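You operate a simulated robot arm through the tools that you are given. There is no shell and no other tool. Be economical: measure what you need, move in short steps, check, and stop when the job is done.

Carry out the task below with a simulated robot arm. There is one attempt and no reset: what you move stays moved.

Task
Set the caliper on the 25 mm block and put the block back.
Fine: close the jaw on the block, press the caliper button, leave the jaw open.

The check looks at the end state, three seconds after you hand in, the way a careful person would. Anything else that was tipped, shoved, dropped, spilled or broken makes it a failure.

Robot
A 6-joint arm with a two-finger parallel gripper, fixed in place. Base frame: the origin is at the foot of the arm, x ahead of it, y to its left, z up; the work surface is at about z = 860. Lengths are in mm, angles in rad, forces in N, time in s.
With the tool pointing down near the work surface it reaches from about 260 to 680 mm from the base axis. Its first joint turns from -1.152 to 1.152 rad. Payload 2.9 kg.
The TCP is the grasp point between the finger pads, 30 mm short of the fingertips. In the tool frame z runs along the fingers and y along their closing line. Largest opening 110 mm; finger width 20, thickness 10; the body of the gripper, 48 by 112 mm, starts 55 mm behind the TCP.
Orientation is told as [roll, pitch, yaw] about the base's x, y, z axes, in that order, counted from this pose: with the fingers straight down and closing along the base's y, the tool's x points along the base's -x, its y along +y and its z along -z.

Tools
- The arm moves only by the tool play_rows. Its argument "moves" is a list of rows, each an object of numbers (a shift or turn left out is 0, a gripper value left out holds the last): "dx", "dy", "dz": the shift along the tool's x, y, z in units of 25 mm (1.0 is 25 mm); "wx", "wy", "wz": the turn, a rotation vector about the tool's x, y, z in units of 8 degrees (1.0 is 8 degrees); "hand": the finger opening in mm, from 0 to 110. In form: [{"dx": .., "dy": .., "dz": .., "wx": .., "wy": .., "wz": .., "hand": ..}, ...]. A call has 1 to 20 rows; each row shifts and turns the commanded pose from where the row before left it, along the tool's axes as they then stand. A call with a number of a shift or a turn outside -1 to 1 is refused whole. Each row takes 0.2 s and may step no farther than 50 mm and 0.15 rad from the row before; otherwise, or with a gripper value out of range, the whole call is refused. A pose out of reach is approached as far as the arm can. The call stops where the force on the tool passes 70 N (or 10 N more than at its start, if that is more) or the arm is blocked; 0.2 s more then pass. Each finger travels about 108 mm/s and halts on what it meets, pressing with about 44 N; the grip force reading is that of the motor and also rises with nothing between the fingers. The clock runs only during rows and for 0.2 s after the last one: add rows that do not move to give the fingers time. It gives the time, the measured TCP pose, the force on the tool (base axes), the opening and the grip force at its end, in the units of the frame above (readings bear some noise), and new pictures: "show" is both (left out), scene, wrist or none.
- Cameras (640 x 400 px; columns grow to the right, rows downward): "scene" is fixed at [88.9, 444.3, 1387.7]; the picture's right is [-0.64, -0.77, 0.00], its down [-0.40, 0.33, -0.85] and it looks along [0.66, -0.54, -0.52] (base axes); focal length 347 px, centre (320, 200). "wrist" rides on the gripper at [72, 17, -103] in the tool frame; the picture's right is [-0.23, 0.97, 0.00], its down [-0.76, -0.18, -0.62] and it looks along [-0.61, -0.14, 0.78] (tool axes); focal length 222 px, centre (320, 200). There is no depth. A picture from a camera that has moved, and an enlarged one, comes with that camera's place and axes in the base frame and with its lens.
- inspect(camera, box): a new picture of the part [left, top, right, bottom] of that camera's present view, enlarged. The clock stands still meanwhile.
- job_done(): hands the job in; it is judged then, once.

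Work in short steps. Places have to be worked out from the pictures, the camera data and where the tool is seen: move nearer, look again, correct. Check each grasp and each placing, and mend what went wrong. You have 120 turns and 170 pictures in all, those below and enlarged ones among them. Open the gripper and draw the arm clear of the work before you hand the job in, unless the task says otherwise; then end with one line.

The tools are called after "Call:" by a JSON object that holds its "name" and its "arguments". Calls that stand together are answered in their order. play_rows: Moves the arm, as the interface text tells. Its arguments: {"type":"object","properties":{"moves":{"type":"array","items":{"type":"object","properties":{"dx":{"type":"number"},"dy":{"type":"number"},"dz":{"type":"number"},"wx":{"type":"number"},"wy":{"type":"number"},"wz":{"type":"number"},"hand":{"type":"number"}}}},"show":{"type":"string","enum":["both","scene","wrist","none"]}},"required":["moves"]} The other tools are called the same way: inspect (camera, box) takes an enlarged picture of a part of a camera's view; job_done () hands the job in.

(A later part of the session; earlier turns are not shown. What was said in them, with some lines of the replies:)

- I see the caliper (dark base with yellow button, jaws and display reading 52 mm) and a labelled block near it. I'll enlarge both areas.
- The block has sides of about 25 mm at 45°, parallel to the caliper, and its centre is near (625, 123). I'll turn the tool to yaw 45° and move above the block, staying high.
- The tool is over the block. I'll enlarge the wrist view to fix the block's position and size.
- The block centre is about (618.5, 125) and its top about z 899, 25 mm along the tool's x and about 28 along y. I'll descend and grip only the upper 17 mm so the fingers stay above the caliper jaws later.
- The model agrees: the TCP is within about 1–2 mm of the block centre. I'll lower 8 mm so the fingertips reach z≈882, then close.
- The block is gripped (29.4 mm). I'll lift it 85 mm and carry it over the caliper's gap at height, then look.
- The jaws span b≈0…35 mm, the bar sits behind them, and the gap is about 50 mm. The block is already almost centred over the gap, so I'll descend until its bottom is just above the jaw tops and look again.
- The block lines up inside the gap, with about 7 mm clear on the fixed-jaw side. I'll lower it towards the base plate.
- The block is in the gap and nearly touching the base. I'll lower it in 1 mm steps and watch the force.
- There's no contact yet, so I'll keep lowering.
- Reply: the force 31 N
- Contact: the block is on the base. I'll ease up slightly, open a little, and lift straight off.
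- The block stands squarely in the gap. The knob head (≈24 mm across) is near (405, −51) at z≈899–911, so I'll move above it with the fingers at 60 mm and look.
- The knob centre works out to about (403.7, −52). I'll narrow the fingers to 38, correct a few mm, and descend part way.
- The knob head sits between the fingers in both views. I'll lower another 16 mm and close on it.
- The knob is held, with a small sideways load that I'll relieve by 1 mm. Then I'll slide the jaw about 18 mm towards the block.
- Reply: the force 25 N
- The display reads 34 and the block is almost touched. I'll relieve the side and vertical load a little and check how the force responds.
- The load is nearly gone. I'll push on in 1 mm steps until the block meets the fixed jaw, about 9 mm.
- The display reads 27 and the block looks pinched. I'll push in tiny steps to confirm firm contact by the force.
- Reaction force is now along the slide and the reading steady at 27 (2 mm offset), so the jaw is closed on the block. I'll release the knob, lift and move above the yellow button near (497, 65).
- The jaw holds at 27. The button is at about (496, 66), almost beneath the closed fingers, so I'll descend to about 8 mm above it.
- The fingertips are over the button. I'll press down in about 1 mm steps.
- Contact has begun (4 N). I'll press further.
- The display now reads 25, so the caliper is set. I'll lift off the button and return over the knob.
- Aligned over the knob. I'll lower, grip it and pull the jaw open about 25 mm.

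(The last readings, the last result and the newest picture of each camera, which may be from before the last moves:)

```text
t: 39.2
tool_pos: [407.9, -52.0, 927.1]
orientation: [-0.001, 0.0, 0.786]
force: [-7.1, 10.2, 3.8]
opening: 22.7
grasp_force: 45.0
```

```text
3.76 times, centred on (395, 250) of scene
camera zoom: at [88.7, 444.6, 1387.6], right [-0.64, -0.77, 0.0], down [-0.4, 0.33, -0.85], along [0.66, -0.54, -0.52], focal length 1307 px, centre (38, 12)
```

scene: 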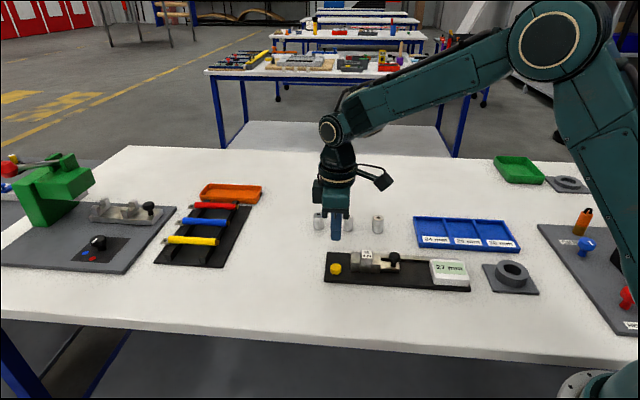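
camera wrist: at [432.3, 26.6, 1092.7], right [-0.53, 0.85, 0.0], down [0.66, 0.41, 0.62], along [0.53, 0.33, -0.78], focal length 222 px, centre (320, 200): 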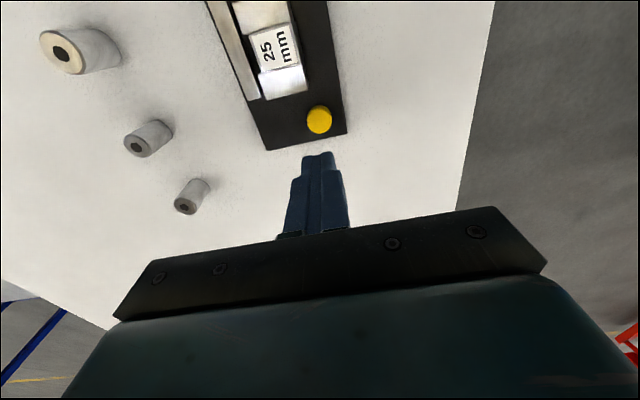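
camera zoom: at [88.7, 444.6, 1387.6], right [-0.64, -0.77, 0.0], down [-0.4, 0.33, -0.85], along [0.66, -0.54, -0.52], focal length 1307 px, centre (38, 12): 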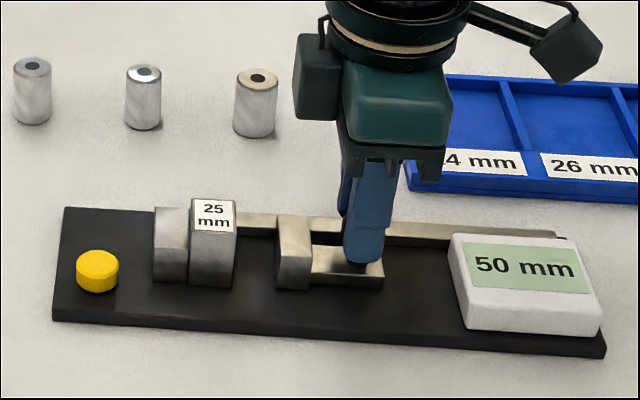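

The jaw is open at 50 mm. I'll release the knob, lift, and go above the block (now near (462, 10), against the fixed jaw).

Call:
{"name": "play_rows", "arguments": {"moves": [{"hand": 38}, {}, {}, {"dz": -0.5}, {"dz": -1}, {"dz": -1}, {"dx": -0.82, "dy": 0.0525}, {"dx": -0.82, "dy": 0.0525}, {"dx": -0.82, "dy": 0.0525}, {"dx": -0.82, "dy": 0.0525}, {"dz": 1}, {"dz": 0.4}, {}]}}

Call:
{"name": "inspect", "arguments": {"camera": "wrist", "box": [240, 80, 400, 220]}}

Call:
{"name": "inspect", "arguments": {"camera": "scene", "box": [310, 200, 480, 300]}}

```text
t: 42.0
tool_pos: [462.5, 8.2, 954.9]
orientation: [-0.001, 0.001, 0.785]
force: [0.8, -0.1, -0.7]
opening: 37.9
grasp_force: 0.0
camera wrist: at [397.1, -31.3, 1058.7], right [-0.53, 0.85, 0.0], down [0.66, 0.41, 0.62], along [0.53, 0.33, -0.78], focal length 222 px, centre (320, 200)
```

scene: 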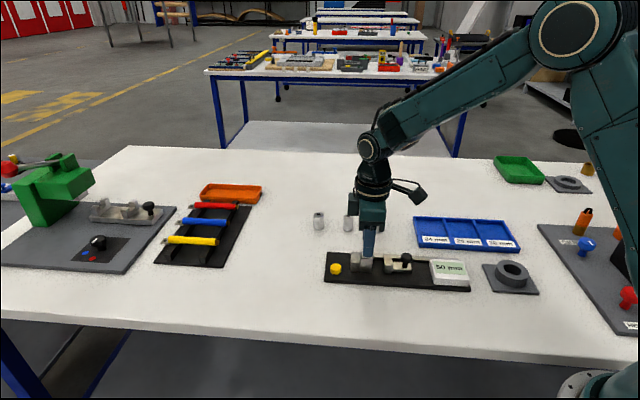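
wrist: 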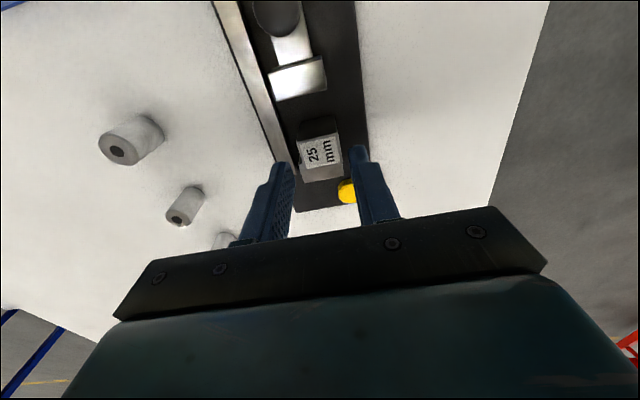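

```text
2.86 times, centred on (320, 150) of wrist
camera zoom: at [397.1, -31.3, 1058.7], right [-0.53, 0.85, 0.0], down [0.66, 0.41, 0.62], along [0.53, 0.33, -0.78], focal length 635 px, centre (320, 343)
```

zoom: 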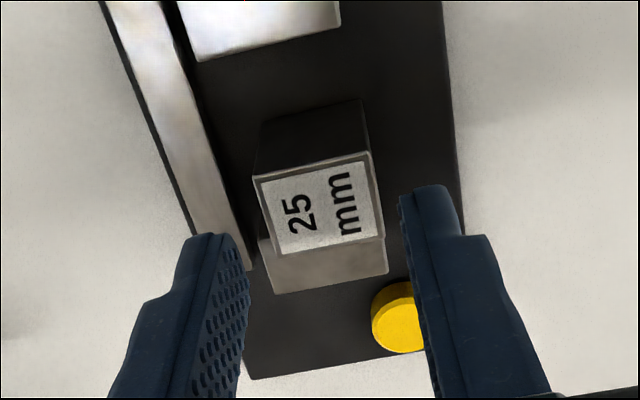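

```text
3.76 times, centred on (395, 250) of scene
camera zoom: at [88.9, 444.3, 1387.7], right [-0.64, -0.77, 0.0], down [-0.4, 0.33, -0.85], along [0.66, -0.54, -0.52], focal length 1307 px, centre (38, 12)
```

zoom: 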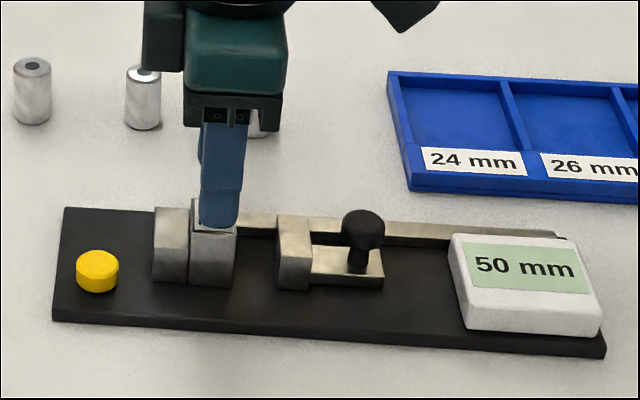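

The block is centred under the tool to about 1 mm. I'll descend so the fingertips stay just above the jaw top (TCP ≈ 925) and grip.

Call:
{"name": "play_rows", "arguments": {"moves": [{"dx": 0.04, "dy": 0.03, "dz": 0.4}, {"dz": 0.4}, {"dz": 0.4}, {}, {"hand": 20}, {}, {}], "show": "none"}}

Call:
{"name": "inspect", "arguments": {"camera": "scene", "box": [310, 200, 480, 300]}}

```text
t: 43.6
tool_pos: [460.3, 10.0, 925.9]
orientation: [0.0, 0.0, 0.785]
force: [0.4, -1.2, 0.8]
opening: 29.3
grasp_force: 43.5
```

```text
3.76 times, centred on (395, 250) of scene
camera zoom: at [88.9, 444.3, 1387.7], right [-0.64, -0.77, 0.0], down [-0.4, 0.33, -0.85], along [0.66, -0.54, -0.52], focal length 1307 px, centre (38, 12)
```

zoom: 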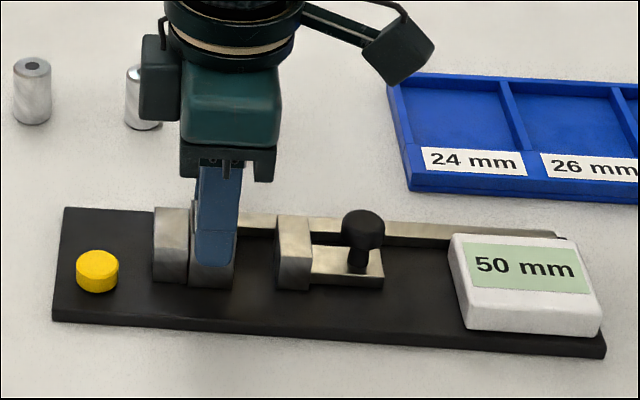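

The block is gripped again. I'll lift it straight up and carry it back over its original spot (618.5, 125).

Call:
{"name": "play_rows", "arguments": {"moves": [{"dx": 0.04, "dz": -0.2}, {"dz": -0.8}, {"dz": -0.8}, {"dz": -0.8}, {"dz": -0.8}, {"dx": -0.7775, "dy": -0.117}, {"dx": -0.7775, "dy": -0.117}, {"dx": -0.7775, "dy": -0.117}, {"dx": -0.7775, "dy": -0.117}, {"dx": -0.7775, "dy": -0.117}, {"dx": -0.7775, "dy": -0.117}, {"dx": -0.7775, "dy": -0.117}, {"dx": -0.7775, "dy": -0.117}, {"dx": -0.7775, "dy": -0.117}, {"dx": -0.7775, "dy": -0.117}, {}]}}

```text
t: 47.0
tool_pos: [615.9, 125.3, 1009.0]
orientation: [-0.001, 0.0, 0.785]
force: [-0.3, 0.3, -1.2]
opening: 29.1
grasp_force: 44.4
camera wrist: at [552.3, 86.0, 1112.7], right [-0.53, 0.85, 0.0], down [0.66, 0.41, 0.62], along [0.53, 0.33, -0.78], focal length 222 px, centre (320, 200)
```

scene: 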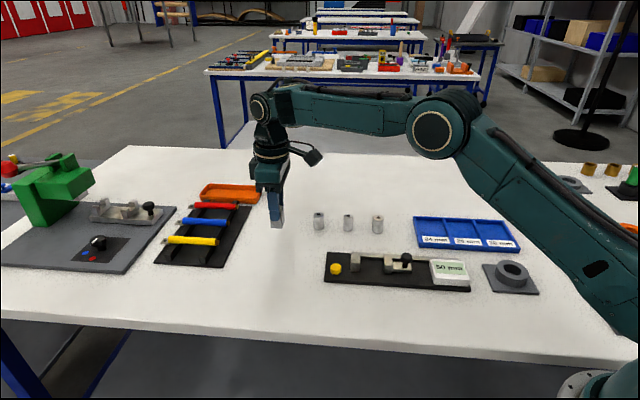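
wrist: 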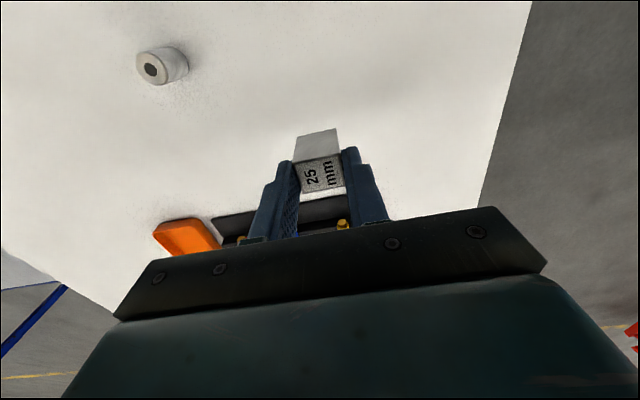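

I'll correct about 2 mm and descend to just above the table.

Call:
{"name": "play_rows", "arguments": {"moves": [{"dx": -0.05, "dy": -0.06}, {"dz": 0.8}, {"dz": 0.8}, {"dz": 0.8}, {"dz": 0.7}, {"dz": 0.3}, {}], "show": "none"}}

Call:
{"name": "inspect", "arguments": {"camera": "scene", "box": [250, 200, 400, 280]}}

```text
t: 48.6
tool_pos: [620.0, 125.8, 925.3]
orientation: [0.001, -0.001, 0.784]
force: [0.4, -0.5, -2.2]
opening: 29.6
grasp_force: 43.7
```

```text
4.27 times, centred on (325, 240) of scene
camera zoom: at [89.0, 444.3, 1387.7], right [-0.64, -0.77, 0.0], down [-0.4, 0.33, -0.85], along [0.66, -0.54, -0.52], focal length 1482 px, centre (299, 29)
```

zoom: 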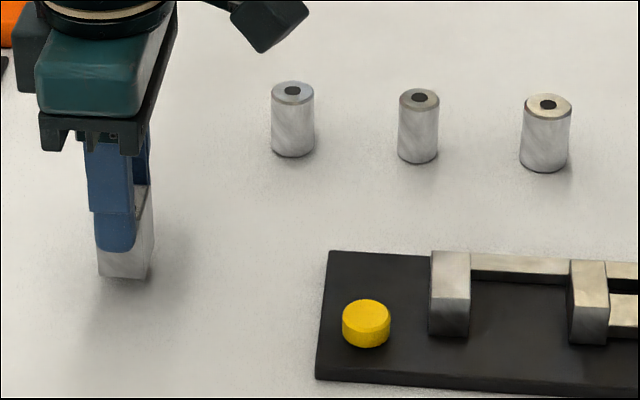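

The block will land within about 1 mm of its original image position. I'll lower gently to contact.

Call:
{"name": "play_rows", "arguments": {"moves": [{"dx": 0.03, "dz": 0.06}, {"dz": 0.06}, {"dz": 0.05}, {}], "show": "none"}}

```text
t: 49.6
tool_pos: [618.0, 124.5, 920.7]
orientation: [0.001, 0.0, 0.785]
force: [-0.7, -0.3, -2.4]
opening: 29.2
grasp_force: 44.4
```

Call:
{"name": "play_rows", "arguments": {"moves": [{"dz": 0.04}, {"dz": 0.04}, {}], "show": "none"}}

```text
t: 50.4
tool_pos: [619.1, 122.7, 917.7]
orientation: [0.001, 0.0, 0.786]
force: [-0.2, -0.4, -2.0]
opening: 29.3
grasp_force: 43.9
```

Call:
{"name": "play_rows", "arguments": {"moves": [{"dz": 0.04}, {"dz": 0.03}, {}], "show": "none"}}

Call:
{"name": "inspect", "arguments": {"camera": "scene", "box": [250, 200, 400, 280]}}

```text
t: 51.2
tool_pos: [618.5, 124.2, 916.4]
orientation: [0.0, 0.002, 0.785]
force: [0.1, -0.1, -3.0]
opening: 29.4
grasp_force: 44.6
```

```text
4.27 times, centred on (325, 240) of scene
camera zoom: at [89.0, 444.3, 1387.7], right [-0.64, -0.77, 0.0], down [-0.4, 0.33, -0.85], along [0.66, -0.54, -0.52], focal length 1482 px, centre (299, 29)
```

zoom: 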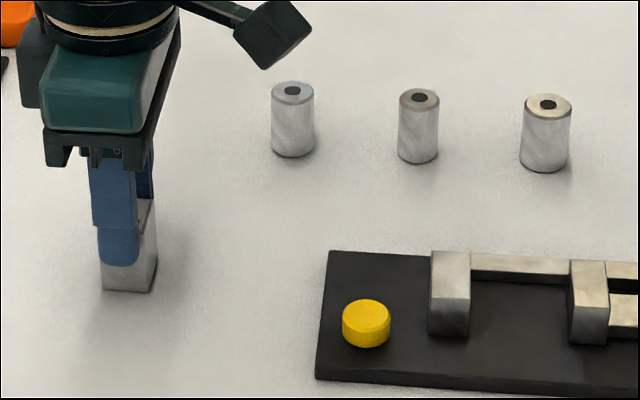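

Still no contact; the block looks about 1 mm above the table. I'll continue in smaller steps.

Call:
{"name": "play_rows", "arguments": {"moves": [{"dz": 0.03}, {"dz": 0.03}, {}], "show": "none"}}

```text
t: 52.0
tool_pos: [619.4, 124.5, 915.4]
orientation: [-0.001, -0.002, 0.786]
force: [-1.1, -0.4, 2.0]
opening: 29.5
grasp_force: 44.1
```

Contact (2 N): the block is on the table. I'll open the fingers and lift clear.

Call:
{"name": "play_rows", "arguments": {"moves": [{"hand": 40}, {}, {}, {"dz": -0.3}, {"dz": -0.8}, {"dz": -1}, {"dz": -1, "hand": 100}, {"dz": -1}, {"dz": -1}, {"dx": 0.8, "dz": -0.6}, {"dx": 0.9}, {"dx": 0.9}, {"dx": 0.9}, {"dx": 0.9}, {"dx": 0.9}, {}]}}

Call:
{"name": "inspect", "arguments": {"camera": "scene", "box": [250, 200, 400, 280]}}

Call:
{"name": "inspect", "arguments": {"camera": "scene", "box": [310, 200, 480, 300]}}

```text
t: 55.4
tool_pos: [525.2, 30.2, 1060.2]
orientation: [0.0, 0.0, 0.784]
force: [0.2, 1.0, -0.5]
opening: 99.7
grasp_force: 0.1
camera wrist: at [460.2, -8.5, 1163.0], right [-0.53, 0.85, 0.0], down [0.66, 0.41, 0.62], along [0.53, 0.33, -0.78], focal length 222 px, centre (320, 200)
```

scene: 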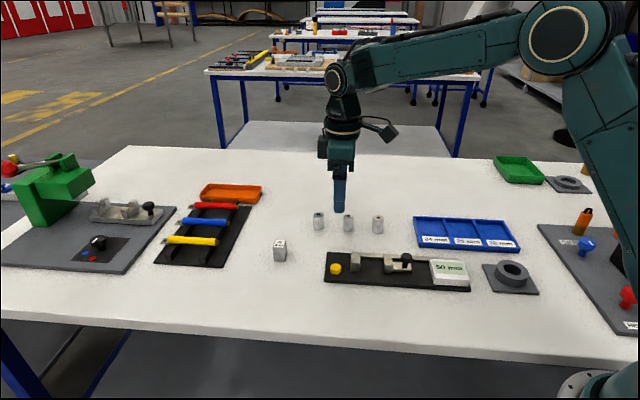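
wrist: 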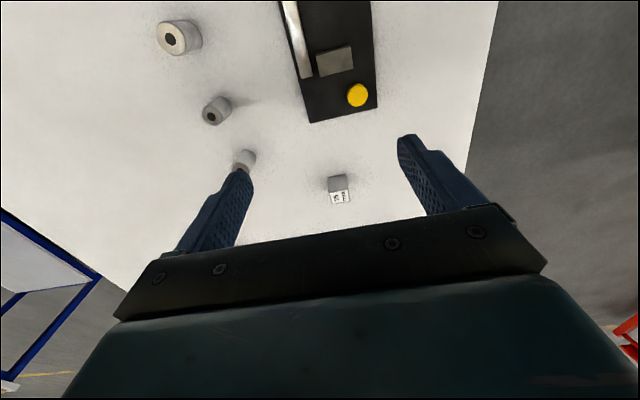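

```text
4.27 times, centred on (325, 240) of scene
camera zoom: at [88.9, 444.3, 1387.7], right [-0.64, -0.77, 0.0], down [-0.4, 0.33, -0.85], along [0.66, -0.54, -0.52], focal length 1482 px, centre (299, 29)
```

zoom: 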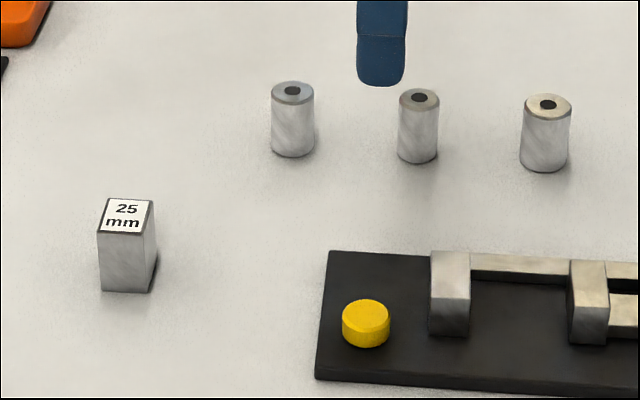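

```text
3.76 times, centred on (395, 250) of scene
camera zoom: at [88.9, 444.3, 1387.7], right [-0.64, -0.77, 0.0], down [-0.4, 0.33, -0.85], along [0.66, -0.54, -0.52], focal length 1307 px, centre (38, 12)
```

zoom: 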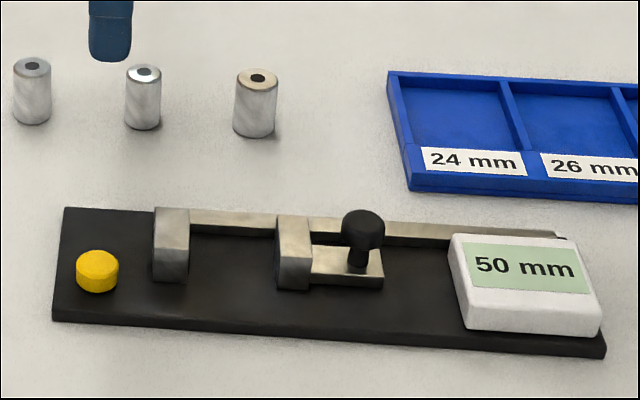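

The block stands within about 1 px of its original image position. The caliper reads 50 with the jaw open, nothing else moved, and the arm is clear, so I'm handing in.

Call:
{"name": "job_done", "arguments": {}}

```text
The job is handed in.
```

The caliper is set: with the jaw closed on the 25 mm block, pressing the button changed the reading from 27 to 25 mm. The block is back within about 1 mm of where it was, and the jaw is open at 50 mm.
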